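You operate a simulated robot arm through the tools that you are given. There is no shell and no other tool. Be economical: measure what you need, move in short steps, check, and stop when the job is done.

The job below is to be done with a simulated two-armed robot. You get a single attempt, and the scene is never put back.

TASK
Tare the beaker on the small scale and weigh in about 50 g of water from the measuring jug.
Fine: switch the scale on first and off after; jug back in its place, beaker left on the pan. Set down upright: measuring jug.

The check looks at the end state, three seconds after you hand in, the way a careful person would. Anything else that was tipped, shoved, dropped, spilled or broken makes it a failure.

THE ROBOT
Two 7-joint arms with fingered hands on one trunk, on a base that drives. Base frame: it is fixed to the floor where the robot stands at the start and does not move with it; the origin is under the middle of the robot, x ahead of it, y to its left, z up; the surface under the hand at the start is at about z = 850. Units: mm, rad, N and s.
The left shoulder is at the start at [200, 135, 945], the right one opposite. Places, roughly: scale power button [500, 100, 900]; scale tare button [500, 100, 900]. Payload 4 kg a hand.
The TCP of each hand is the grasp point between the finger pads, 25 mm short of the fingertips. In the tool frame z runs along the fingers and y along their closing line. The gripper opens to 88 mm. The gripper's body begins 29 mm behind the TCP. The gripper is a hand of 4 fingers: y runs from the thumb to the fingers, the wrist lies at [-13, -106, -174] in the tool frame, and closing takes about 1.5 s.
Orientation is told as [roll, pitch, yaw] about the base's x, y, z axes, in that order, counted from this pose: with the fingers straight down and the wrist toward the robot, the tool's x, y and z point along [0, 1, 0], [1, 0, 0] and [0, 0, -1] of the base frame.

THE INTERFACE
- The arms move only by the tool move_arm. It takes "left_deltas", "right_deltas" or both (then of equal length, played together; a hand with none holds still); each is a list of rows, each a list of 7 numbers: the shift along the base's x, y, z in cm, then the turn, a rotation vector about the base's x, y, z in rad, then the closure, from 0 (fully open) to 1 (shut). In form: [[dx, dy, dz, rx, ry, rz, fingers], ...]. A call has 1 to 12 rows; each row shifts and turns the commanded pose from where the row before left it. Rows are played at 5 a second. More than 50 mm and 0.15 rad between two rows, or a gripper value outside its range, and nothing of the call is played. Where a pose cannot be reached the arm comes as near as it can. A force on the tool above 90 N (or 10 N above the force at the start of the call, whichever is more), or a blocked arm, ends the call early, and 0.2 s more pass. Each finger travels about 153 mm/s and halts on what it meets, pressing with about 25 N; the grip force reading is that of the motor and also rises with nothing between the fingers. The clock runs only during rows and for 0.2 s after the last one: add rows that do not move to give the fingers time. It gives the time, the measured TCP pose, the force on the tool (base axes), the opening and the grip force at its end, in the units of the frame above (readings bear some noise), with the torque about the TCP (base axes, N m) and any sound that the robot's microphone picked up.
- Cameras (640 x 400 px; columns grow to the right, rows downward): "scene" is now at [144.4, 11.7, 1556.9]; the picture's right is [0.14, -0.99, 0.00], its down [-0.63, -0.09, -0.77] and it looks along [0.76, 0.10, -0.64] (base axes); focal length 254 px, centre (320, 200). "left" rides on the left gripper at [-64, -83, -98] in its tool frame; the picture's right is [-0.62, -0.37, 0.69], its down [0.71, -0.63, 0.30] and it looks along [0.32, 0.68, 0.65] (tool axes); focal length 265 px, centre (320, 200). "right" rides on the right gripper at [64, -83, -98] in its tool frame; the picture's right is [-0.62, 0.37, -0.69], its down [-0.71, -0.63, 0.30] and it looks along [-0.32, 0.68, 0.65] (tool axes); focal length 265 px, centre (320, 200). There is no depth. A picture from a camera that has moved, and an enlarged one, comes with that camera's place and axes in the base frame and with its lens.
- grab_frame(camera): a new picture of that camera. It takes no simulated time.
- move_column(by): slides the trunk up (or, below 0, down) by that many mm; the arms and the scene camera ride with it, the base frame stays. It gives what a move gives, with no picture.
- base_move(legs): drives the robot by 1 to 6 legs, each [ahead, left, turn to the left] in mm, mm and rad, along the robot's own axes; the way and the turn of a leg run together, so that a leg with both is an arc; at most 1500 mm and 3.142 rad a leg. The arms and the cameras ride along, it lands a little off, and it stops where it bumps. It gives what a move gives.
- set_grasp(shape, hand): the hand has 4 fingers and takes this shape, open, in about a second: jaw (thumb against the fingers, like two jaws); tri (thumb and two fingers); tip (a fingertip pinch); poke (one finger out to press); point (the index stretched); flat (the hand flat); cup (the hand cupped); fist (a fist). The gripper value then closes the fingers along that shape, each until it touches; the sizes above hold for jaw. It gives what a move gives, with no picture.
- turn_head(pan, tilt): turns the head with the scene camera to pan (to the left, within 1.693 rad either way) and tilt (down, from -0.506 to 1.204), counted from straight ahead of the robot. It gives what a move gives.
- enlarge(camera, box): a new picture of the part [left, top, right, bottom] of that camera's present view, enlarged. It takes no simulated time.
- hand_in(): hands the job in; it is judged then, once.

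Go step by step. Nothing tells you exact positions but the pictures and the camera data: compare them with the known pose of the tool, close in by small moves and look again before you grip or let go. The budget is 120 turns and 92 pictures, counting those below and the enlarged ones. Unless the task says otherwise, let go and move clear before handing in, and close with one line.

The tools are called as a command line: name --argument value ..., lists and objects as JSON in quotes. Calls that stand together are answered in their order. move_arm: Moves the arms, as the interface text tells. Its arguments: {"type":"object","properties":{"left_deltas":{"type":"array","items":{"type":"array","items":{"type":"number"}}},"right_deltas":{"type":"array","items":{"type":"array","items":{"type":"number"}}}},"required":[]} The other tools are called the same way: move_column (by) slides the trunk up or down; set_grasp (shape, hand) gives the hand a shape; base_move (legs) drives the base; turn_head (pan, tilt) turns the head that bears the scene camera; grab_frame (camera) takes a picture; enlarge (camera, box) takes an enlarged picture of a part of a camera's view; hand_in () hands the job in.

At the start:

```text
clock: 0.0
left_tcp_pos: [438.9, 236.7, 1361.4]
left_tcp_rot: [0.0, 0.0, 0.001]
left_wrist_force: [0.8, 0.4, 1.0]
left_moment: [0.0, 0.0, 0.01]
left_gripper_width: 87.7
left_grip_force: 0.0
left_shape: jaw
right_tcp_pos: [619.5, -220.7, 1300.7]
right_tcp_rot: [0.0, 0.001, -0.001]
right_wrist_force: [-0.7, 0.8, -0.2]
right_moment: [0.01, -0.01, -0.01]
right_gripper_width: 87.4
right_grip_force: 0.0
right_shape: jaw
trunk travel left (down, up): [-550.0, 220.0]
robot x, y, heading: [-2.4, -1.3, 0.001]
head pan, tilt: [0.136, 0.695]
```

scene: 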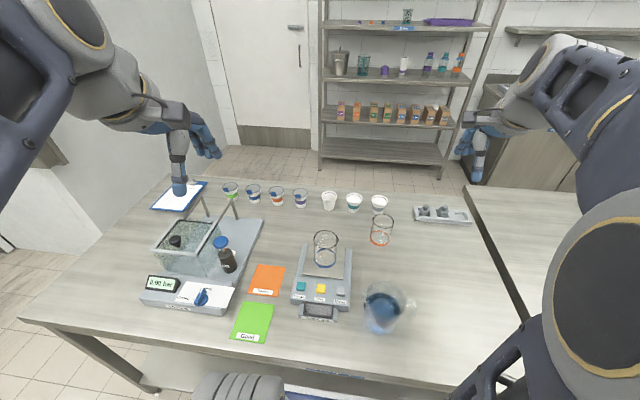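
right: 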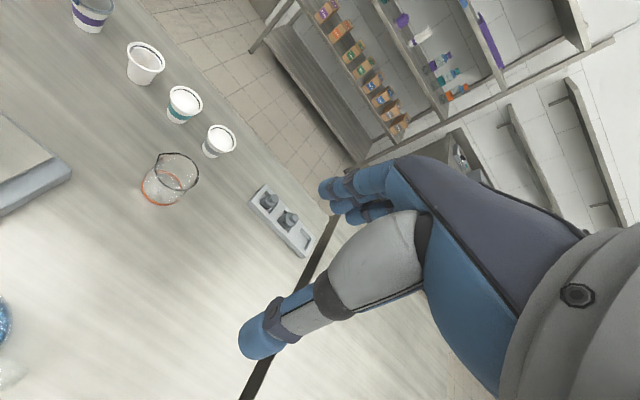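
left: 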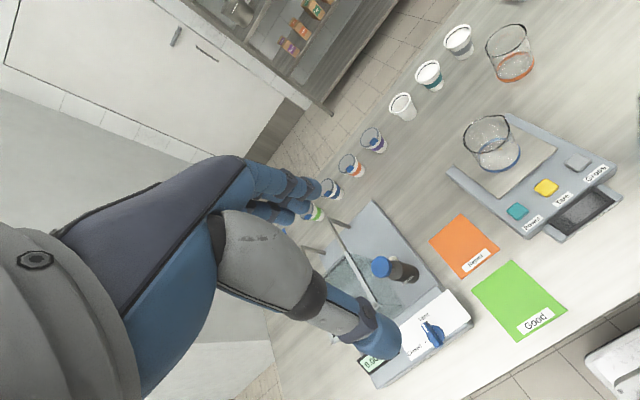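

I see the scale with a beaker on its pan (blue ring), and the jug with water to its right; I'll look closer at both.

enlarge --camera "scene" --box '[270, 220, 430, 340]'

enlarge --camera "left" --box '[430, 90, 640, 260]'

```text
3.33 times, centred on (350, 280) of scene
camera zoom: at [144.4, 11.7, 1556.9], right [0.14, -0.99, 0.0], down [-0.63, -0.09, -0.77], along [0.76, 0.1, -0.64], focal length 848 px, centre (220, -67)
```

zoom: 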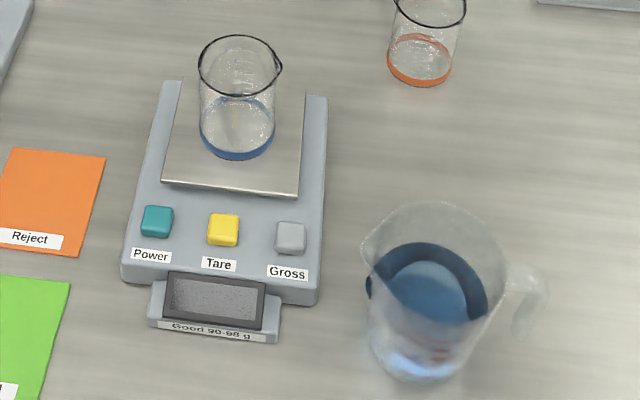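

```text
2.35 times, centred on (535, 175) of left
camera zoom: at [355.7, 171.9, 1460.7], right [-0.37, -0.62, -0.69], down [-0.63, 0.71, -0.3], along [0.68, 0.32, -0.65], focal length 624 px, centre (-186, 259)
```

zoom: 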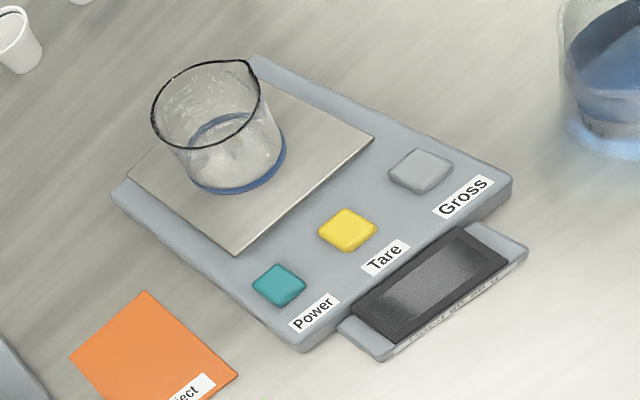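

The scale lies about x 500–700, y 60, aligned with the base; buttons at roughly (535, 117/59/2, 900); the jug stands to its right with spout left and handle right. The work is rather close, so I back up 200 mm and look again.

base_move --legs '[[-200, 0, 0]]'

turn_head --pan 0.0 --tilt 0.75

grab_frame --camera "scene"

```text
clock: 1.6
left_tcp_pos: [236.9, 236.4, 1360.4]
left_tcp_rot: [0.001, 0.0, -0.001]
left_wrist_force: [0.4, -0.8, -0.1]
left_moment: [0.05, 0.05, -0.01]
left_gripper_width: 87.5
left_grip_force: 0.1
left_shape: jaw
right_tcp_pos: [416.0, -221.5, 1302.4]
right_tcp_rot: [0.0, 0.001, -0.001]
right_wrist_force: [0.2, -0.8, 0.9]
right_moment: [0.01, 0.01, -0.01]
right_gripper_width: 87.5
right_grip_force: 0.0
right_shape: jaw
trunk travel left (down, up): [-550.0, 220.0]
robot x, y, heading: [-201.5, -1.0, -0.002]
head pan, tilt: [0.136, 0.695]
```

```text
clock: 2.3
left_tcp_pos: [236.4, 236.3, 1360.9]
left_tcp_rot: [0.0, 0.0, 0.002]
left_wrist_force: [0.5, 0.1, 0.1]
left_moment: [-0.01, -0.02, 0.02]
left_gripper_width: 87.4
left_grip_force: 0.1
left_shape: jaw
right_tcp_pos: [416.8, -221.5, 1302.3]
right_tcp_rot: [0.0, -0.001, 0.0]
right_wrist_force: [0.4, 0.5, 0.2]
right_moment: [0.02, -0.03, -0.03]
right_gripper_width: 87.7
right_grip_force: 0.0
right_shape: jaw
trunk travel left (down, up): [-550.0, 220.0]
robot x, y, heading: [-203.8, -3.4, 0.002]
head pan, tilt: [0.0, 0.75]
```

```text
86 pictures are left
camera scene: at [-59.6, 0.2, 1552.2], right [0.0, -1.0, 0.0], down [-0.68, 0.0, -0.73], along [0.73, 0.0, -0.68], focal length 254 px, centre (320, 200)
```

scene: 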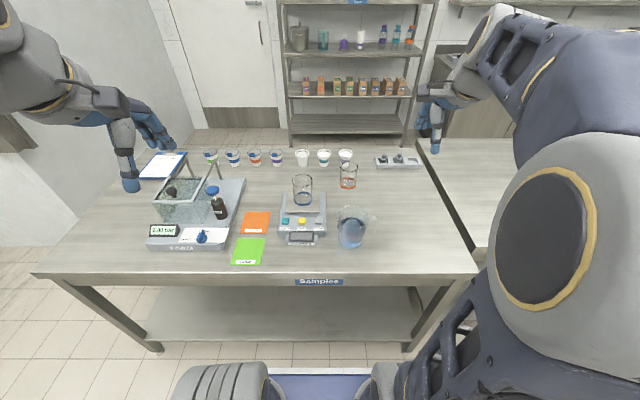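

enlarge --camera "scene" --box '[270, 165, 390, 255]'

set_grasp --shape "poke" --hand "left"

grab_frame --camera "right"

grab_frame --camera "left"

```text
4.44 times, centred on (330, 210) of scene
camera zoom: at [-59.6, 0.2, 1552.2], right [0.0, -1.0, 0.0], down [-0.68, 0.0, -0.73], along [0.73, 0.0, -0.68], focal length 1130 px, centre (276, 156)
```

zoom: 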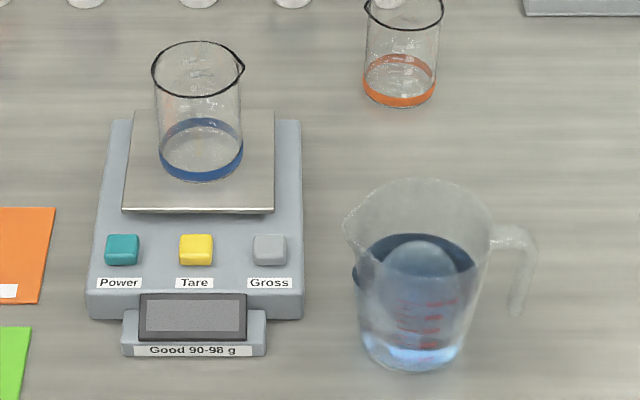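

```text
clock: 3.2
left_tcp_pos: [236.4, 235.7, 1359.7]
left_tcp_rot: [0.0, 0.0, 0.0]
left_wrist_force: [-0.5, -0.8, -0.2]
left_moment: [0.0, 0.01, 0.03]
left_gripper_width: 0.0
left_grip_force: 0.1
left_shape: poke
right_tcp_pos: [416.8, -220.5, 1302.3]
right_tcp_rot: [0.0, 0.0, 0.001]
right_wrist_force: [-0.2, 1.3, -0.4]
right_moment: [0.03, 0.0, 0.0]
right_gripper_width: 87.6
right_grip_force: 0.1
right_shape: jaw
trunk travel left (down, up): [-550.0, 220.0]
robot x, y, heading: [-204.4, -1.1, 0.001]
head pan, tilt: [0.0, 0.75]
```

```text
84 pictures are left
camera right: at [335.1, -157.4, 1401.2], right [0.37, -0.62, 0.69], down [-0.63, -0.71, -0.3], along [0.68, -0.32, -0.65], focal length 265 px, centre (320, 200)
```

right: 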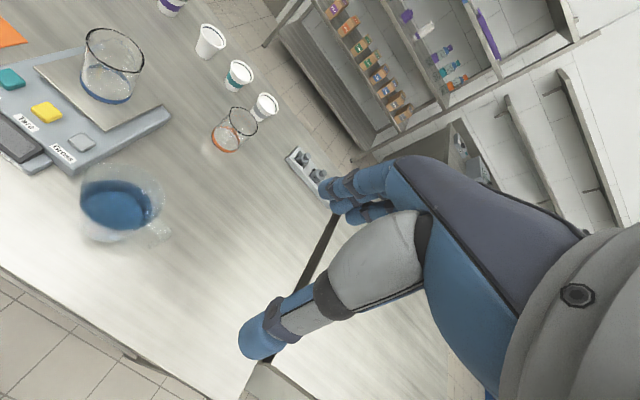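

```text
83 pictures are left
camera left: at [153.1, 172.1, 1460.7], right [-0.37, -0.62, -0.69], down [-0.63, 0.71, -0.3], along [0.68, 0.32, -0.65], focal length 265 px, centre (320, 200)
```

left: 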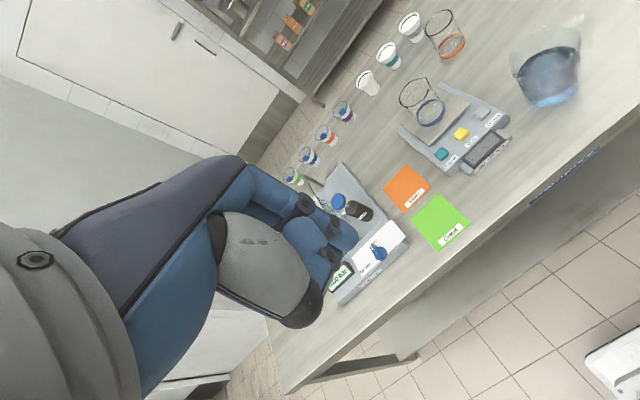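

The jug's handle hangs as a bar at about (483, −178, 890–975). The left hand is in poke shape; I bring it over the power button at (535, 117).

move_arm --left_deltas '[[3.25, -1.33, -3.3, 0, 0, 0, 0], [3.25, -1.33, -3.3, 0, 0, 0, 0], [3.25, -1.33, -3.3, 0, 0, 0, 0], [3.25, -1.33, -3.3, 0, 0, 0, 0], [3.25, -1.33, -3.3, 0, 0, 0, 0], [3.25, -1.33, -3.3, 0, 0, 0, 0], [3.25, -1.33, -3.3, 0, 0, 0, 0], [3.25, -1.33, -3.3, 0, 0, 0, 0], [3.25, -1.33, -3.3, 0, 0, 0, 0]]'

enlarge --camera "scene" --box '[240, 135, 400, 255]'

grab_frame --camera "left"

```text
clock: 5.2
left_tcp_pos: [528.5, 117.2, 1062.8]
left_tcp_rot: [0.0, 0.0, -0.002]
left_wrist_force: [-0.4, -0.9, 1.0]
left_moment: [0.01, -0.04, 0.04]
left_gripper_width: 0.0
left_grip_force: 0.1
left_shape: poke
right_tcp_pos: [416.6, -221.3, 1302.3]
right_tcp_rot: [0.0, 0.001, 0.001]
right_wrist_force: [0.1, 0.9, 0.9]
right_moment: [-0.03, 0.0, 0.02]
right_gripper_width: 87.7
right_grip_force: 0.0
right_shape: jaw
trunk travel left (down, up): [-550.0, 220.0]
robot x, y, heading: [-201.2, 2.1, -0.002]
head pan, tilt: [0.0, 0.75]
```

```text
3.33 times, centred on (320, 195) of scene
camera zoom: at [-60.1, 0.3, 1552.3], right [0.0, -1.0, 0.0], down [-0.68, 0.0, -0.73], along [0.73, 0.0, -0.68], focal length 848 px, centre (320, 217)
```

zoom: 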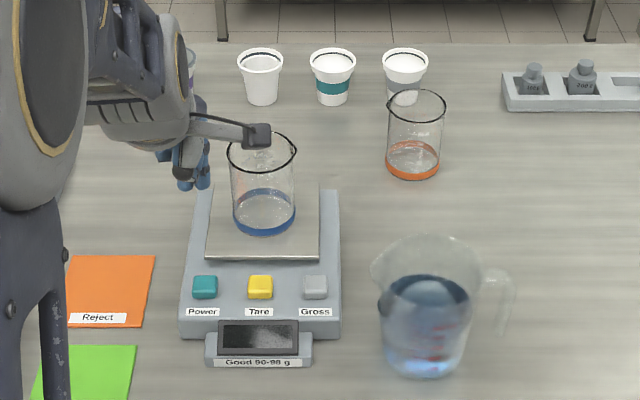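

```text
81 pictures are left
camera left: at [445.1, 52.6, 1161.9], right [-0.37, -0.62, -0.69], down [-0.63, 0.71, -0.3], along [0.68, 0.32, -0.65], focal length 265 px, centre (320, 200)
```

left: 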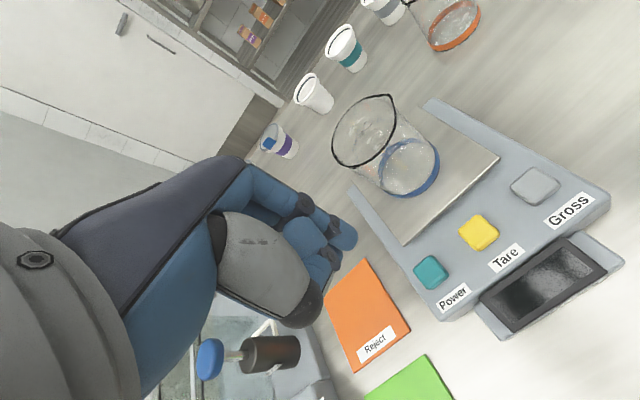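

The fingertips appear around (532, 112, 1037); I look closer to see which finger sticks out.

enlarge --camera "scene" --box '[270, 155, 310, 185]'

enlarge --camera "left" --box '[200, 160, 460, 330]'

```text
13.33 times, centred on (290, 170) of scene
camera zoom: at [-60.1, 0.3, 1552.3], right [0.0, -1.0, 0.0], down [-0.68, 0.0, -0.73], along [0.73, 0.0, -0.68], focal length 3391 px, centre (720, 600)
```

zoom: 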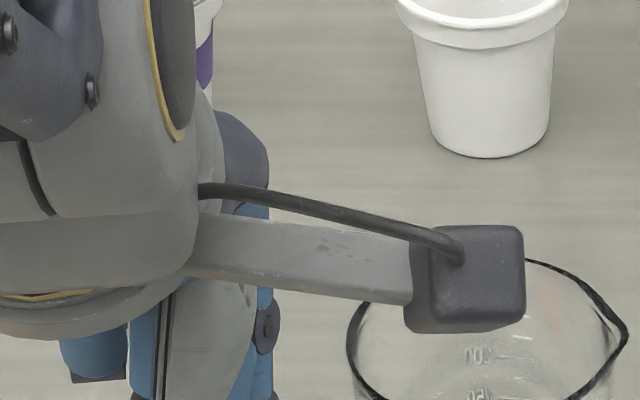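

```text
2.35 times, centred on (330, 245) of left
camera zoom: at [445.1, 52.6, 1161.9], right [-0.37, -0.62, -0.69], down [-0.63, 0.71, -0.3], along [0.68, 0.32, -0.65], focal length 624 px, centre (296, 94)
```

zoom: 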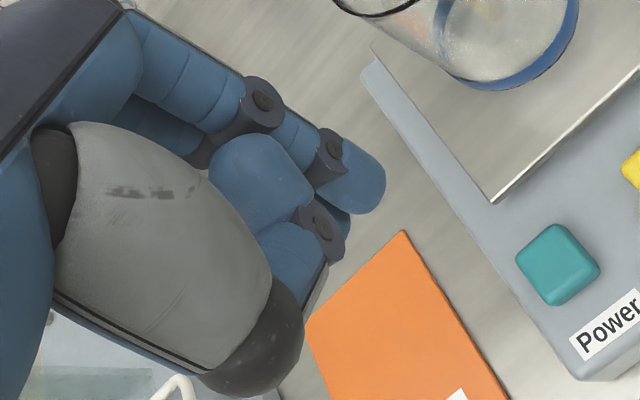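

enlarge --camera "scene" --box '[265, 172, 305, 202]'

```text
13.33 times, centred on (285, 187) of scene
camera zoom: at [-60.1, 0.3, 1552.3], right [0.0, -1.0, 0.0], down [-0.68, 0.0, -0.73], along [0.73, 0.0, -0.68], focal length 3391 px, centre (787, 373)
```

zoom: 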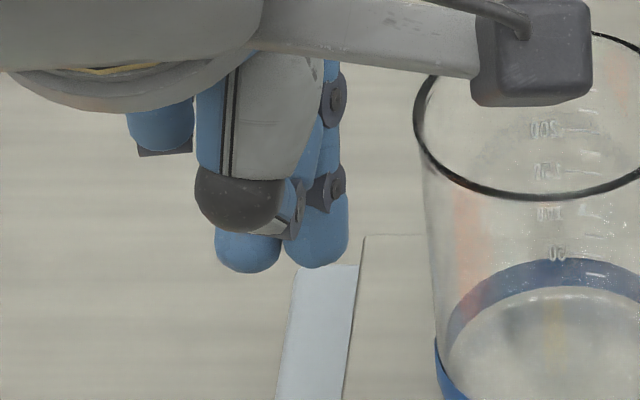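

The index tip is at about (522, 108, 1043), so offset (−6, −10, −20) from the TCP. I shift and descend to about 20 mm above the power button.

move_arm --left_deltas '[[0.6, 0.5, -3, 0, 0, 0, 0], [0.6, 0.5, -3, 0, 0, 0, 0], [0, 0, -3, 0, 0, 0, 0], [0, 0, -2.5, 0, 0, 0, 0], [0, 0, 0, 0, 0, 0, 0]]'

enlarge --camera "scene" --box '[260, 180, 340, 240]'

enlarge --camera "left" --box '[280, 160, 520, 320]'

```text
clock: 6.4
left_tcp_pos: [541.8, 127.2, 946.8]
left_tcp_rot: [0.0, -0.001, -0.001]
left_wrist_force: [-0.3, 0.3, 0.0]
left_moment: [-0.03, 0.0, 0.02]
left_gripper_width: 0.0
left_grip_force: 0.1
left_shape: poke
right_tcp_pos: [416.1, -221.5, 1301.9]
right_tcp_rot: [0.0, 0.001, 0.0]
right_wrist_force: [-0.6, -0.2, -0.4]
right_moment: [0.02, 0.0, 0.0]
right_gripper_width: 87.4
right_grip_force: 0.0
right_shape: jaw
trunk travel left (down, up): [-550.0, 220.0]
robot x, y, heading: [-204.0, 0.5, 0.0]
head pan, tilt: [0.0, 0.75]
```

```text
6.67 times, centred on (300, 210) of scene
camera zoom: at [-59.6, 0.1, 1552.2], right [0.0, -1.0, 0.0], down [-0.68, 0.0, -0.73], along [0.73, 0.0, -0.68], focal length 1695 px, centre (453, 133)
```

zoom: 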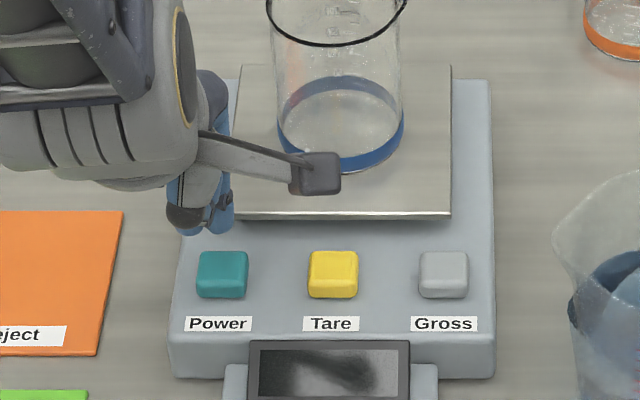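

```text
2.50 times, centred on (400, 240) of left
camera zoom: at [458.0, 63.7, 1046.7], right [-0.37, -0.62, -0.69], down [-0.63, 0.71, -0.3], along [0.68, 0.32, -0.65], focal length 664 px, centre (120, 100)
```

zoom: 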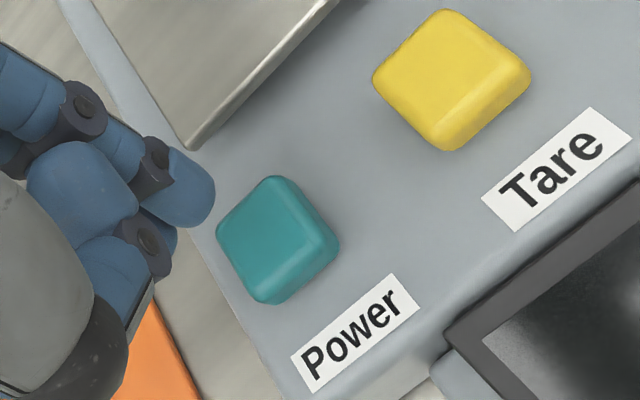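

Measured: button top at (540, 120, 896), index tip at (540, 118, ~927). I go straight down in small steps and stop at first contact.

move_arm --left_deltas '[[0, 0.2, -1, 0, 0, 0, 0], [0, 0, -1, 0, 0, 0, 0], [0, 0, -0.3, 0, 0, 0, 0], [0, 0, -0.3, 0, 0, 0, 0]]'

enlarge --camera "scene" --box '[260, 190, 340, 250]'

```text
clock: 7.4
left_tcp_pos: [540.7, 129.4, 922.8]
left_tcp_rot: [0.001, 0.001, -0.002]
left_wrist_force: [-0.4, 0.0, 1.7]
left_moment: [0.0, 0.02, 0.03]
left_gripper_width: 0.2
left_grip_force: 0.1
left_shape: poke
right_tcp_pos: [417.8, -221.7, 1302.1]
right_tcp_rot: [0.0, 0.0, -0.001]
right_wrist_force: [0.4, -0.3, 0.7]
right_moment: [-0.01, 0.01, -0.02]
right_gripper_width: 87.4
right_grip_force: 0.0
right_shape: jaw
trunk travel left (down, up): [-550.0, 220.0]
robot x, y, heading: [-202.5, 0.8, -0.003]
head pan, tilt: [0.0, 0.75]
```

```text
6.67 times, centred on (300, 220) of scene
camera zoom: at [-59.6, 0.1, 1552.3], right [0.0, -1.0, 0.0], down [-0.68, 0.0, -0.73], along [0.73, 0.0, -0.68], focal length 1695 px, centre (453, 67)
```

zoom: 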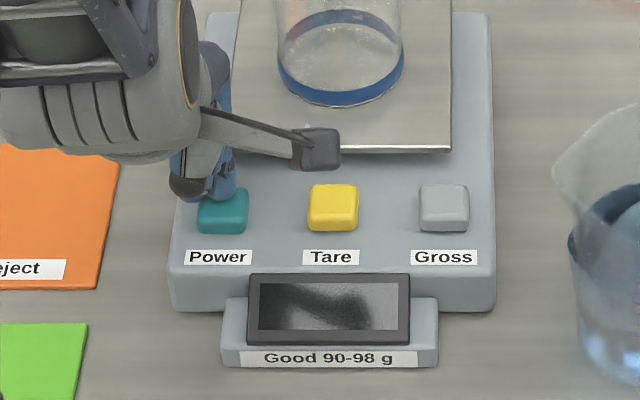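

The tip is at the button with a light touch, display still off; I press a few millimetres more, then lift.

move_arm --left_deltas '[[0, 0, -0.2, 0, 0, 0, 0], [0, 0, -0.2, 0, 0, 0, 0]]'

enlarge --camera "scene" --box '[260, 190, 340, 250]'

```text
clock: 8.0
left_tcp_pos: [542.5, 129.1, 918.8]
left_tcp_rot: [-0.001, 0.0, -0.001]
left_wrist_force: [-1.7, 1.7, 5.2]
left_moment: [0.03, 0.03, 0.0]
left_gripper_width: 0.0
left_grip_force: 0.2
left_shape: poke
right_tcp_pos: [417.8, -221.1, 1302.8]
right_tcp_rot: [0.0, -0.001, 0.001]
right_wrist_force: [0.6, -0.5, 0.3]
right_moment: [-0.01, -0.01, -0.01]
right_gripper_width: 87.7
right_grip_force: 0.0
right_shape: jaw
trunk travel left (down, up): [-550.0, 220.0]
robot x, y, heading: [-200.8, -1.0, -0.0]
head pan, tilt: [0.0, 0.75]
heard: click
```

```text
6.67 times, centred on (300, 220) of scene
camera zoom: at [-59.8, 0.1, 1552.3], right [0.0, -1.0, 0.0], down [-0.68, 0.0, -0.73], along [0.73, 0.0, -0.68], focal length 1695 px, centre (453, 67)
```

zoom: 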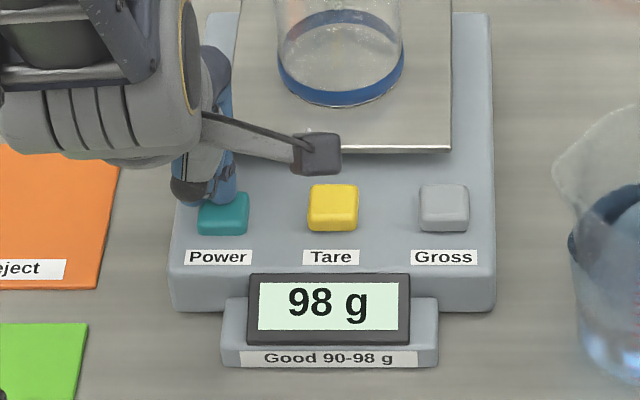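

The scale is on and shows 98 g. I lift, shift 58 mm to the tare button (slightly to the near side for clearance from the beaker), and look.

move_arm --left_deltas '[[0, 0, 2.0, 0, 0, 0, 0], [-0.6, 0, 1.0, 0, 0, 0, 0], [0, -2.9, 0, 0, 0, 0, 0], [0, -2.9, 0, 0, 0, 0, 0], [0, 0, -0.5, 0, 0, 0, 0], [0, 0, 0, 0, 0, 0, 0]]'

enlarge --camera "scene" --box '[260, 180, 340, 240]'

enlarge --camera "left" --box '[280, 160, 520, 320]'

```text
clock: 9.4
left_tcp_pos: [536.5, 72.5, 943.2]
left_tcp_rot: [0.001, 0.001, 0.0]
left_wrist_force: [0.1, 0.5, 0.5]
left_moment: [-0.02, -0.01, -0.01]
left_gripper_width: 0.1
left_grip_force: 0.0
left_shape: poke
right_tcp_pos: [418.1, -221.6, 1301.1]
right_tcp_rot: [0.001, 0.0, -0.001]
right_wrist_force: [0.5, 0.2, 1.0]
right_moment: [0.01, 0.0, 0.0]
right_gripper_width: 87.8
right_grip_force: 0.1
right_shape: jaw
trunk travel left (down, up): [-550.0, 220.0]
robot x, y, heading: [-201.1, 2.7, -0.004]
head pan, tilt: [0.0, 0.75]
```

```text
6.67 times, centred on (300, 210) of scene
camera zoom: at [-59.6, 0.1, 1552.2], right [0.0, -1.0, 0.0], down [-0.68, 0.0, -0.73], along [0.73, 0.0, -0.68], focal length 1695 px, centre (453, 133)
```

zoom: 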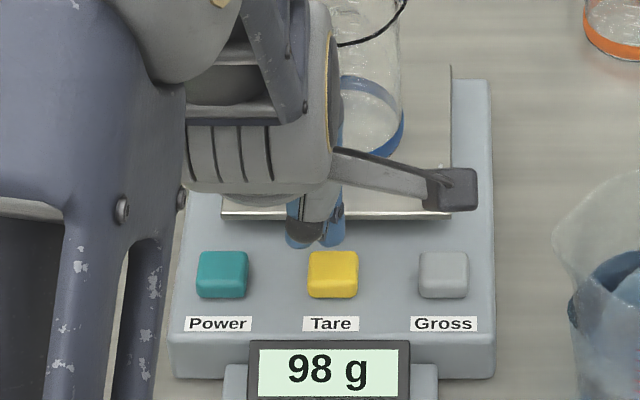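

```text
2.50 times, centred on (400, 240) of left
camera zoom: at [452.8, 6.9, 1042.5], right [-0.37, -0.62, -0.69], down [-0.63, 0.71, -0.3], along [0.68, 0.32, -0.65], focal length 664 px, centre (120, 100)
```

zoom: 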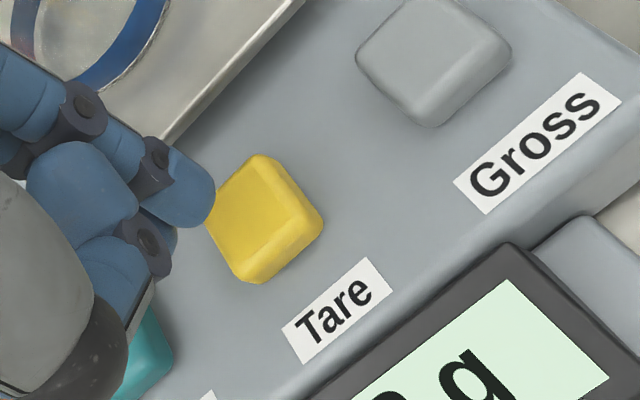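

Tip is over the tare button; I press down to the same depth as before, then lift and check.

move_arm --left_deltas '[[0, 0, -1, 0, 0, 0, 0], [0, 0, -0.8, 0, 0, 0, 0], [0, 0, -0.3, 0, 0, 0, 0], [0, 0, -0.3, 0, 0, 0, 0]]'

enlarge --camera "scene" --box '[260, 190, 340, 250]'

```text
clock: 10.4
left_tcp_pos: [536.0, 70.9, 920.4]
left_tcp_rot: [0.0, -0.001, 0.0]
left_wrist_force: [0.5, -0.9, 3.2]
left_moment: [0.0, 0.03, 0.0]
left_gripper_width: 0.0
left_grip_force: 0.0
left_shape: poke
right_tcp_pos: [417.4, -222.2, 1302.1]
right_tcp_rot: [-0.001, 0.0, 0.0]
right_wrist_force: [0.2, 0.9, -0.8]
right_moment: [0.02, -0.03, -0.05]
right_gripper_width: 87.6
right_grip_force: 0.1
right_shape: jaw
trunk travel left (down, up): [-550.0, 220.0]
robot x, y, heading: [-203.1, -0.5, -0.0]
head pan, tilt: [0.0, 0.75]
heard: click
```

```text
6.67 times, centred on (300, 220) of scene
camera zoom: at [-59.7, 0.1, 1552.3], right [0.0, -1.0, 0.0], down [-0.68, 0.0, -0.73], along [0.73, 0.0, -0.68], focal length 1695 px, centre (453, 67)
```

zoom: 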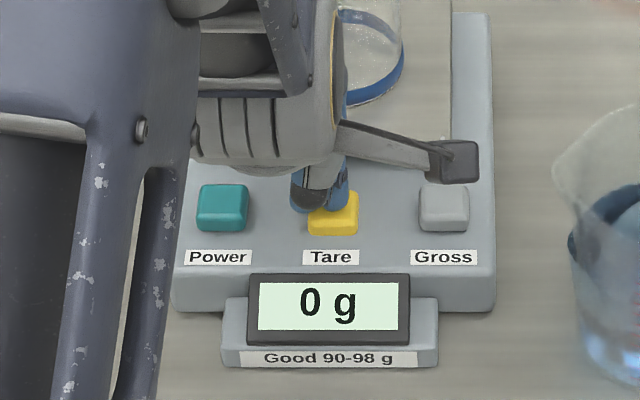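

Tare done: 0 g. Next I raise the trunk (lifting the hand straight off the button) so the right arm comes in from above, then pull the left arm away.

move_column --by 150

move_arm --left_deltas '[[-1, 4, 2, 0, 0, 0, 0], [-1, 4, 2, 0, 0, 0, 0], [-1, 4, 2, 0, 0, 0, 0], [-2, 4, 2, 0, 0, 0, 0], [-2, 4, 0, 0, 0, 0, 0], [-2, 2, 0, 0, 0, 0, 0], [0, 0, 0, 0, 0, 0, 0], [0, 0, 0, 0, 0, 0, 0], [0, 0, 0, 0, 0, 0, 0], [0, 0, 0, 0, 0, 0, 0], [0, 0, 0, 0, 0, 0, 0], [0, 0, 0, 0, 0, 0, 0]]' --right_deltas '[[0, -2, -1, 0.14, 0, 0, 0], [0, -2, -1, 0.14, 0, 0, 0], [0, -2, -1, 0.14, 0, 0, 0], [0, -2, -1, 0.14, 0, 0, 0], [0, -2, -1, 0.14, 0, 0, 0], [0, -2, -1, 0.14, 0, 0, 0], [0, 0, -3, 0.14, 0, 0, 0], [0, 0, -3, 0.14, 0, 0, 0], [0, 0, -3, 0.14, 0, 0, 0], [0, 0, -3, 0.14, 0, 0, 0], [0, 0, -3, 0.14, 0, 0, 0], [0, 0, -3, 0.03, 0, 0, 0]]'

grab_frame --camera "scene"

```text
clock: 12.1
left_tcp_pos: [536.9, 70.4, 1071.0]
left_tcp_rot: [0.0, 0.0, -0.001]
left_wrist_force: [0.0, 0.3, -0.1]
left_moment: [-0.01, -0.01, 0.04]
left_gripper_width: 0.0
left_grip_force: 0.1
left_shape: poke
right_tcp_pos: [416.7, -222.8, 1452.5]
right_tcp_rot: [0.0, -0.001, -0.001]
right_wrist_force: [0.3, -0.2, -0.3]
right_moment: [0.02, 0.0, -0.02]
right_gripper_width: 87.7
right_grip_force: 0.1
right_shape: jaw
trunk travel left (down, up): [-700.0, 70.0]
robot x, y, heading: [-202.5, -1.8, 0.002]
head pan, tilt: [0.0, 0.75]
```

```text
clock: 14.7
left_tcp_pos: [444.0, 291.8, 1152.5]
left_tcp_rot: [-0.001, 0.0, 0.0]
left_wrist_force: [0.6, 0.6, 0.2]
left_moment: [-0.04, -0.01, -0.02]
left_gripper_width: 0.0
left_grip_force: 0.1
left_shape: poke
right_tcp_pos: [416.3, -341.8, 1212.9]
right_tcp_rot: [1.572, 0.0, 0.0]
right_wrist_force: [-0.4, -0.6, -0.1]
right_moment: [-0.02, 0.03, 0.05]
right_gripper_width: 87.6
right_grip_force: 0.3
right_shape: jaw
trunk travel left (down, up): [-700.0, 70.0]
robot x, y, heading: [-204.3, 1.5, -0.0]
head pan, tilt: [0.0, 0.75]
```

```text
70 pictures are left
camera scene: at [-59.7, 0.4, 1702.3], right [0.0, -1.0, 0.0], down [-0.68, 0.0, -0.73], along [0.73, 0.0, -0.68], focal length 254 px, centre (320, 200)
```

scene: 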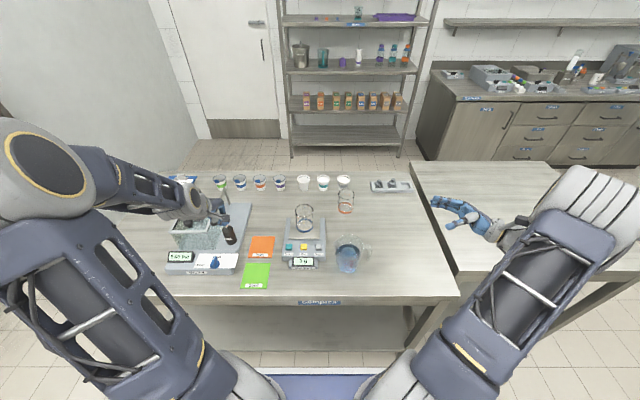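

The right hand is level now, fingers pointing left. I check the jug from both cameras for the handle position.

enlarge --camera "scene" --box '[310, 215, 390, 275]'

grab_frame --camera "right"

```text
6.67 times, centred on (350, 245) of scene
camera zoom: at [-59.7, 0.4, 1702.3], right [0.0, -1.0, 0.0], down [-0.68, 0.0, -0.73], along [0.73, 0.0, -0.68], focal length 1695 px, centre (120, -100)
```

zoom: 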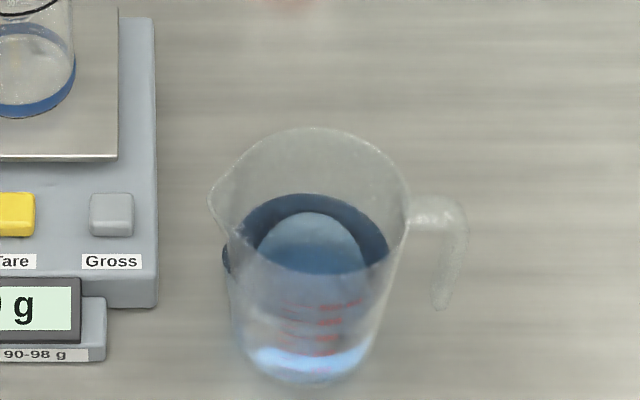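

```text
68 pictures are left
camera right: at [334.5, -439.9, 1278.4], right [0.37, -0.69, -0.62], down [-0.63, 0.31, -0.71], along [0.68, 0.65, -0.32], focal length 265 px, centre (320, 200)
```

right: 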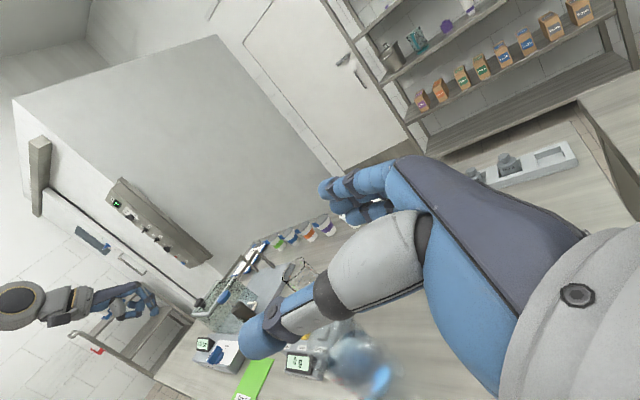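

The bar sits at about (480, −180, 890–978). I bring the right hand to about 50 mm short of the handle and look again.

move_arm --right_deltas '[[0.8, 1, -3.5, 0, 0, 0, 0], [0.8, 1, -3.5, 0, 0, 0, 0], [0.8, 1, -3.5, 0, 0, 0, 0], [0.8, 1, -3.5, 0, 0, 0, 0], [0.8, 1, -3.5, 0, 0, 0, 0], [0.8, 1, -3.5, 0, 0, 0, 0], [0.8, 1, -3.4, 0, 0, 0, 0], [0.8, 1, -3.4, 0, 0, 0, 0], [0, 0, 0, 0, 0, 0, 0]]'

enlarge --camera "scene" --box '[310, 200, 430, 290]'

grab_frame --camera "right"

```text
clock: 16.7
left_tcp_pos: [444.4, 292.1, 1152.2]
left_tcp_rot: [0.0, -0.001, 0.001]
left_wrist_force: [-0.3, 0.4, -0.7]
left_moment: [-0.02, 0.01, -0.01]
left_gripper_width: 0.0
left_grip_force: 0.0
left_shape: poke
right_tcp_pos: [480.4, -261.9, 933.7]
right_tcp_rot: [1.57, 0.001, 0.0]
right_wrist_force: [0.4, 1.1, -0.8]
right_moment: [0.0, 0.01, -0.04]
right_gripper_width: 87.5
right_grip_force: 0.0
right_shape: jaw
trunk travel left (down, up): [-700.0, 70.0]
robot x, y, heading: [-201.8, 1.7, -0.003]
head pan, tilt: [0.0, 0.75]
```

```text
4.44 times, centred on (370, 245) of scene
camera zoom: at [-59.6, 0.1, 1702.2], right [0.0, -1.0, 0.0], down [-0.68, 0.0, -0.73], along [0.73, 0.0, -0.68], focal length 1130 px, centre (98, 0)
```

zoom: 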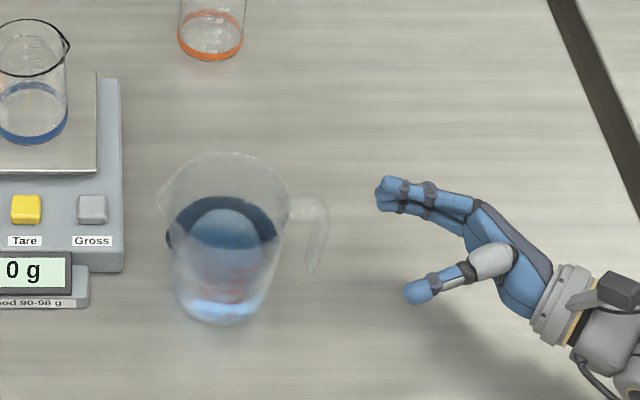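

```text
66 pictures are left
camera right: at [398.6, -360.3, 998.6], right [0.37, -0.69, -0.62], down [-0.63, 0.3, -0.72], along [0.68, 0.65, -0.33], focal length 265 px, centre (320, 200)
```

right: 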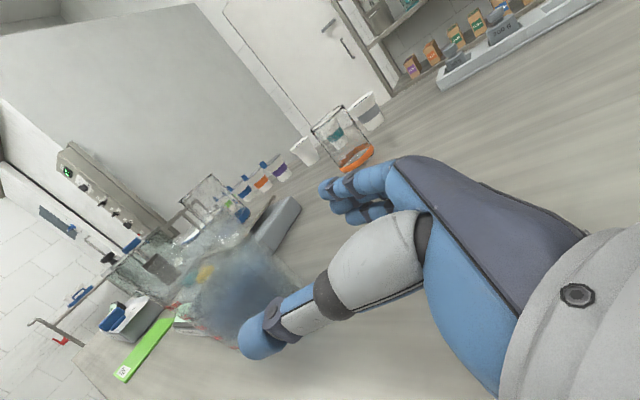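

The hand is lined up with the bar in x and z (bar at y ≈ −177). I advance 72 mm so the open fingers straddle the bar, short of the jug wall.

move_arm --right_deltas '[[0, 2.5, 0, 0, 0, 0, 0], [0, 2.5, 0, 0, 0, 0, 0], [0, 1.2, 0, 0, 0, 0, 0], [0, 1.0, 0, 0, 0, 0, 0], [0, 0, 0, 0, 0, 0, 0]]'

enlarge --camera "scene" --box '[330, 215, 410, 275]'

enlarge --camera "right" --box '[160, 140, 400, 380]'

```text
clock: 17.9
left_tcp_pos: [443.6, 291.5, 1152.1]
left_tcp_rot: [0.0, 0.0, 0.0]
left_wrist_force: [-0.9, 0.4, 0.0]
left_moment: [0.03, -0.01, 0.02]
left_gripper_width: 0.0
left_grip_force: 0.1
left_shape: poke
right_tcp_pos: [481.2, -188.3, 933.6]
right_tcp_rot: [1.568, -0.001, 0.001]
right_wrist_force: [-0.3, 0.5, -0.5]
right_moment: [-0.03, -0.02, -0.01]
right_gripper_width: 87.8
right_grip_force: 0.0
right_shape: jaw
trunk travel left (down, up): [-700.0, 70.0]
robot x, y, heading: [-204.0, 1.2, 0.002]
head pan, tilt: [0.0, 0.75]
```

```text
6.67 times, centred on (370, 245) of scene
camera zoom: at [-59.6, 0.1, 1702.2], right [0.0, -1.0, 0.0], down [-0.68, 0.0, -0.73], along [0.73, 0.0, -0.68], focal length 1695 px, centre (-13, -100)
```

zoom: 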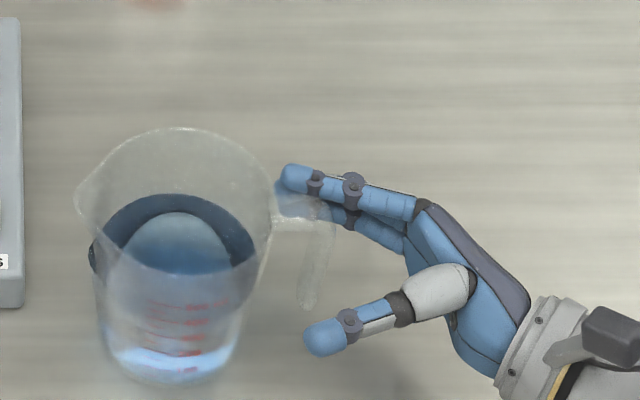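

```text
1.67 times, centred on (280, 260) of right
camera zoom: at [398.8, -287.1, 998.1], right [0.37, -0.69, -0.62], down [-0.63, 0.3, -0.72], along [0.68, 0.65, -0.32], focal length 442 px, centre (387, 100)
```

zoom: 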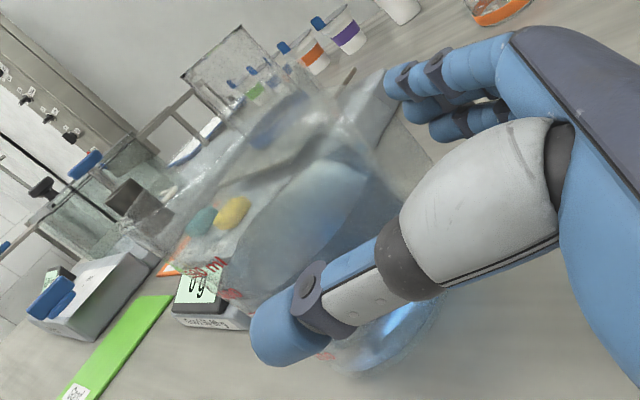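

The bar lies between thumb and fingers with no contact. I half close and check centring before gripping.

move_arm --right_deltas '[[0, 0, 0, 0, 0, 0, 0.2], [0, 0, 0, 0, 0, 0, 0.4], [0, 0, 0, 0, 0, 0, 0.55], [0, 0, 0, 0, 0, 0, 0.55]]'

enlarge --camera "scene" --box '[340, 225, 400, 270]'

```text
clock: 18.9
left_tcp_pos: [443.6, 292.0, 1150.6]
left_tcp_rot: [0.0, -0.001, -0.001]
left_wrist_force: [0.1, -1.2, -0.8]
left_moment: [0.01, -0.03, 0.01]
left_gripper_width: 0.0
left_grip_force: 0.1
left_shape: poke
right_tcp_pos: [480.0, -189.7, 932.9]
right_tcp_rot: [1.569, -0.001, 0.0]
right_wrist_force: [-0.3, 0.3, 1.0]
right_moment: [-0.01, -0.01, -0.02]
right_gripper_width: 40.1
right_grip_force: 0.1
right_shape: jaw
trunk travel left (down, up): [-700.0, 70.0]
robot x, y, heading: [-201.2, -0.4, 0.001]
head pan, tilt: [0.0, 0.75]
```

```text
8.89 times, centred on (370, 248) of scene
camera zoom: at [-59.6, 0.1, 1702.2], right [0.0, -1.0, 0.0], down [-0.68, 0.0, -0.73], along [0.73, 0.0, -0.68], focal length 2260 px, centre (-124, -222)
```

zoom: 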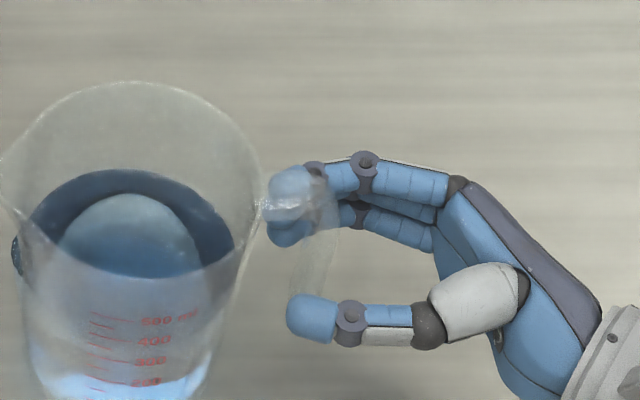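

The bar is still within the gap. I close fully now and watch the force and whether the jug moves.

move_arm --right_deltas '[[0, 0, 0, 0, 0, 0, 0.65], [0, 0, 0, 0, 0, 0, 0.75], [0, 0, 0, 0, 0, 0, 0.85], [0, 0, 0, 0, 0, 0, 0.95], [0, 0, 0, 0, 0, 0, 1.0], [0, 0, 0, 0, 0, 0, 1.0], [0, 0, 0, 0, 0, 0, 1.0]]'

enlarge --camera "scene" --box '[330, 215, 410, 275]'

```text
clock: 20.5
left_tcp_pos: [445.3, 292.4, 1152.4]
left_tcp_rot: [0.0, -0.001, 0.0]
left_wrist_force: [0.2, -0.5, 0.2]
left_moment: [-0.01, 0.01, 0.03]
left_gripper_width: 0.0
left_grip_force: 0.1
left_shape: poke
right_tcp_pos: [480.6, -190.8, 932.7]
right_tcp_rot: [1.567, -0.001, 0.0]
right_wrist_force: [0.0, 1.2, -0.2]
right_moment: [-0.03, -0.05, -0.05]
right_gripper_width: 11.7
right_grip_force: 25.0
right_shape: jaw
trunk travel left (down, up): [-700.0, 70.0]
robot x, y, heading: [-201.4, 2.0, -0.003]
head pan, tilt: [0.0, 0.75]
```

```text
6.67 times, centred on (370, 245) of scene
camera zoom: at [-59.5, 0.2, 1702.2], right [0.0, -1.0, 0.0], down [-0.68, 0.0, -0.73], along [0.73, 0.0, -0.68], focal length 1695 px, centre (-13, -100)
```

zoom: 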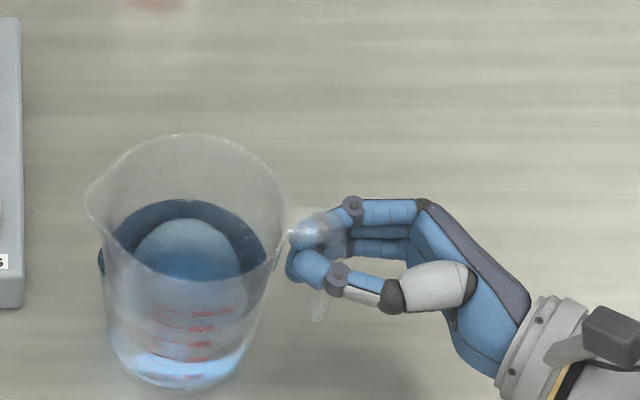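

Handle gripped at 11.7 mm width; the jug shifted about 5 mm to the right, which I will make up when returning it. I lift a little to test for slip.

move_arm --right_deltas '[[0, 0, 0.5, 0, 0, 0, 1], [0, 0, 1, 0, 0, 0, 1], [0, 0, 1.5, 0, 0, 0, 1], [0, 0, 0, 0, 0, 0, 1], [0, 0, 0, 0, 0, 0, 1]]'

enlarge --camera "scene" --box '[330, 205, 410, 265]'

```text
clock: 21.7
left_tcp_pos: [444.0, 291.8, 1152.1]
left_tcp_rot: [0.0, 0.001, 0.0]
left_wrist_force: [0.2, 0.4, 0.3]
left_moment: [-0.03, 0.02, 0.01]
left_gripper_width: 0.0
left_grip_force: 0.0
left_shape: poke
right_tcp_pos: [480.4, -190.0, 964.8]
right_tcp_rot: [1.57, 0.0, 0.0]
right_wrist_force: [-0.6, 0.4, -2.3]
right_moment: [-0.05, -0.02, 0.0]
right_gripper_width: 11.8
right_grip_force: 24.8
right_shape: jaw
trunk travel left (down, up): [-700.0, 70.0]
robot x, y, heading: [-207.0, 0.8, 0.001]
head pan, tilt: [0.0, 0.75]
```

```text
6.67 times, centred on (370, 235) of scene
camera zoom: at [-59.5, 0.1, 1702.2], right [0.0, -1.0, 0.0], down [-0.68, 0.0, -0.73], along [0.73, 0.0, -0.68], focal length 1695 px, centre (-13, -33)
```

zoom: 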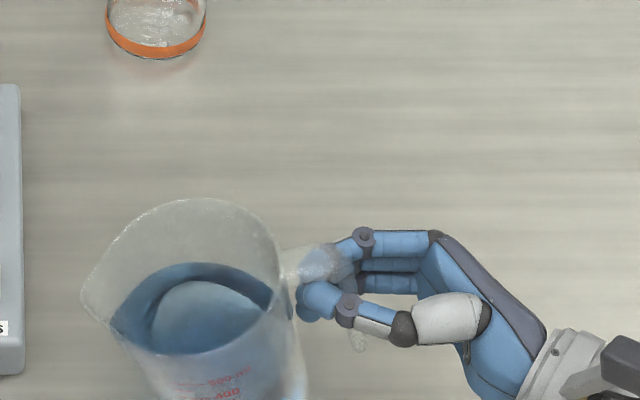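

The jug seems to have tilted in the grip; I look carefully before doing more.

enlarge --camera "scene" --box '[290, 200, 430, 305]'

enlarge --camera "right" --box '[160, 140, 400, 380]'

enlarge --camera "left" --box '[400, 0, 640, 200]'

```text
3.81 times, centred on (360, 252) of scene
camera zoom: at [-59.5, 0.1, 1702.2], right [0.0, -1.0, 0.0], down [-0.68, 0.0, -0.73], along [0.73, 0.0, -0.68], focal length 969 px, centre (168, 0)
```

zoom: 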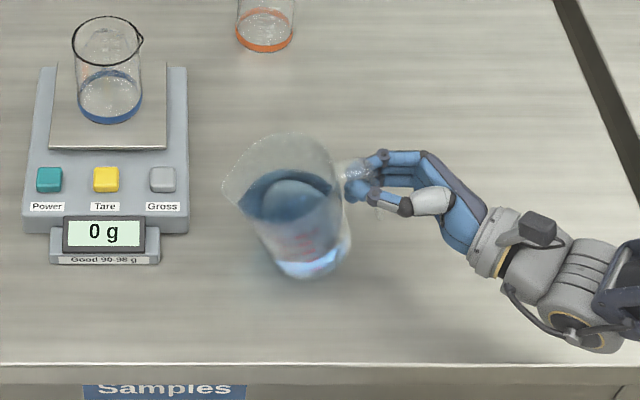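

```text
1.67 times, centred on (280, 260) of right
camera zoom: at [398.5, -288.3, 1029.4], right [0.37, -0.69, -0.62], down [-0.63, 0.3, -0.71], along [0.68, 0.65, -0.32], focal length 442 px, centre (387, 100)
```

zoom: 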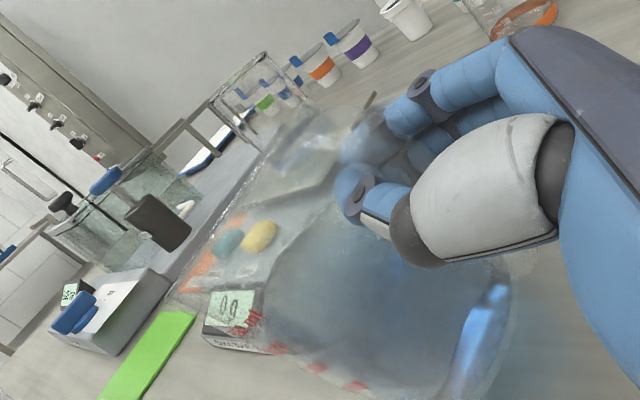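

```text
2.00 times, centred on (520, 100) of left
camera zoom: at [360.6, 227.4, 1251.6], right [-0.37, -0.62, -0.69], down [-0.63, 0.71, -0.3], along [0.68, 0.32, -0.65], focal length 531 px, centre (-80, 400)
```

zoom: 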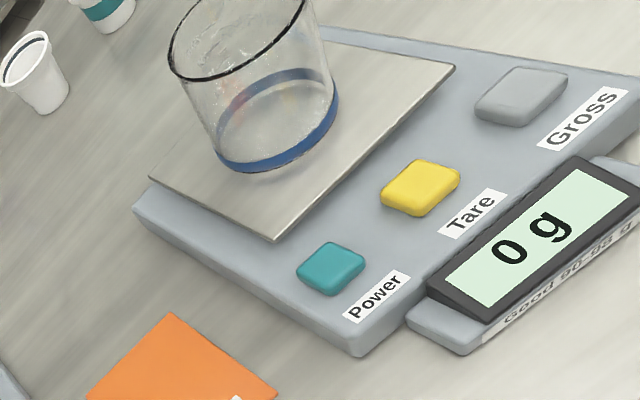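

The jug pivoted about the grip by ~18° with its far bottom edge probably still on the table; no water is out. Gravity torque falls as it tilts, so I test with a slight further lift (geometrically at most ~27° tilt, below the spilling angle).

move_arm --right_deltas '[[0, 0, 0.3, 0, 0, 0, 1], [0, 0, 0.3, 0, 0, 0, 1], [0, 0, 0.3, 0, 0, 0, 1], [0, 0, 0.3, 0, 0, 0, 1], [0, 0, 0, 0, 0, 0, 1], [0, 0, 0, 0, 0, 0, 1]]'

enlarge --camera "scene" --box '[330, 205, 410, 265]'

enlarge --camera "left" --box '[480, 0, 640, 100]'

```text
clock: 23.1
left_tcp_pos: [443.6, 291.6, 1150.9]
left_tcp_rot: [-0.001, -0.001, 0.001]
left_wrist_force: [-0.7, -0.7, -0.3]
left_moment: [-0.05, 0.02, 0.01]
left_gripper_width: 0.0
left_grip_force: 0.1
left_shape: poke
right_tcp_pos: [480.6, -190.6, 976.1]
right_tcp_rot: [1.57, -0.001, -0.001]
right_wrist_force: [0.3, 0.6, -3.7]
right_moment: [-0.08, 0.05, 0.01]
right_gripper_width: 11.2
right_grip_force: 25.2
right_shape: jaw
trunk travel left (down, up): [-700.0, 70.0]
robot x, y, heading: [-200.3, 2.5, -0.0]
head pan, tilt: [0.0, 0.75]
```

```text
6.67 times, centred on (370, 235) of scene
camera zoom: at [-59.5, 0.1, 1702.2], right [0.0, -1.0, 0.0], down [-0.68, 0.0, -0.73], along [0.73, 0.0, -0.68], focal length 1695 px, centre (-13, -33)
```

zoom: 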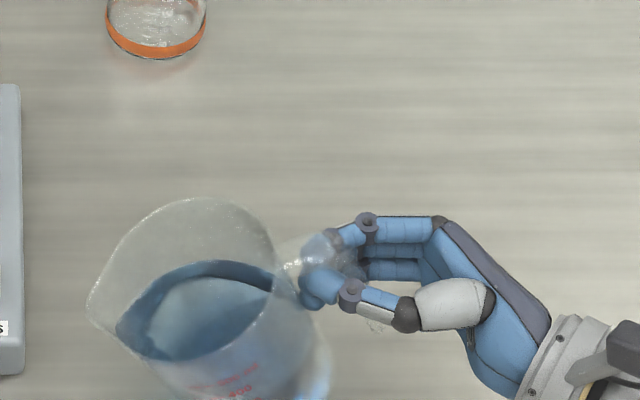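

```text
4.00 times, centred on (560, 50) of left
camera zoom: at [360.6, 227.4, 1251.6], right [-0.37, -0.62, -0.69], down [-0.63, 0.71, -0.3], along [0.68, 0.32, -0.65], focal length 1062 px, centre (-640, 800)
```

zoom: 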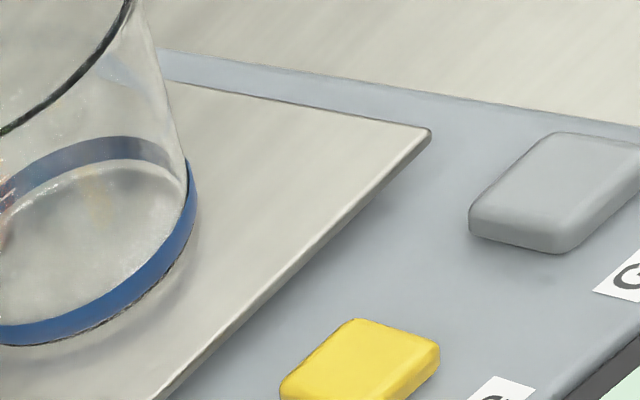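

The moment reading shows this pinch is almost a free pivot, so it can't hold the jug level. I lower it back down slowly so it stands upright again and will re-grip with fingers through the handle.

move_arm --right_deltas '[[0, 0, -0.5, 0, 0, 0, 1], [0, 0, -0.5, 0, 0, 0, 1], [0, 0, -0.5, 0, 0, 0, 1], [0, 0, -0.5, 0, 0, 0, 1], [0, 0, -0.5, 0, 0, 0, 1], [0, 0, -0.5, 0, 0, 0, 1], [0, 0, -0.5, 0, 0, 0, 1], [0, 0, -0.4, 0, 0, 0, 1], [0, 0, -0.3, 0, 0, 0, 1], [0, 0, 0, 0, 0, 0, 1]]'

enlarge --camera "scene" --box '[330, 215, 410, 275]'

```text
clock: 25.3
left_tcp_pos: [443.8, 292.9, 1153.1]
left_tcp_rot: [0.0, 0.0, 0.001]
left_wrist_force: [0.0, 0.9, -0.7]
left_moment: [0.01, -0.02, -0.04]
left_gripper_width: 0.0
left_grip_force: 0.1
left_shape: poke
right_tcp_pos: [481.0, -189.7, 934.2]
right_tcp_rot: [1.568, -0.001, 0.0]
right_wrist_force: [0.1, -1.5, 0.4]
right_moment: [0.2, -0.03, 0.0]
right_gripper_width: 9.8
right_grip_force: 25.1
right_shape: jaw
trunk travel left (down, up): [-700.0, 70.0]
robot x, y, heading: [-203.8, 0.9, -0.002]
head pan, tilt: [0.0, 0.75]
```

```text
6.67 times, centred on (370, 245) of scene
camera zoom: at [-59.6, 0.1, 1702.2], right [0.0, -1.0, 0.0], down [-0.68, 0.0, -0.73], along [0.73, 0.0, -0.68], focal length 1695 px, centre (-13, -100)
```

zoom: 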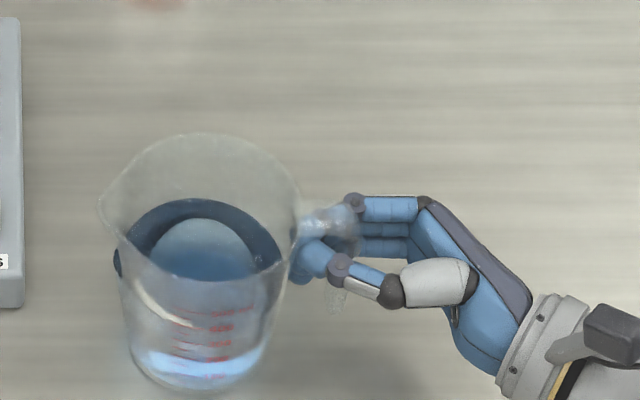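

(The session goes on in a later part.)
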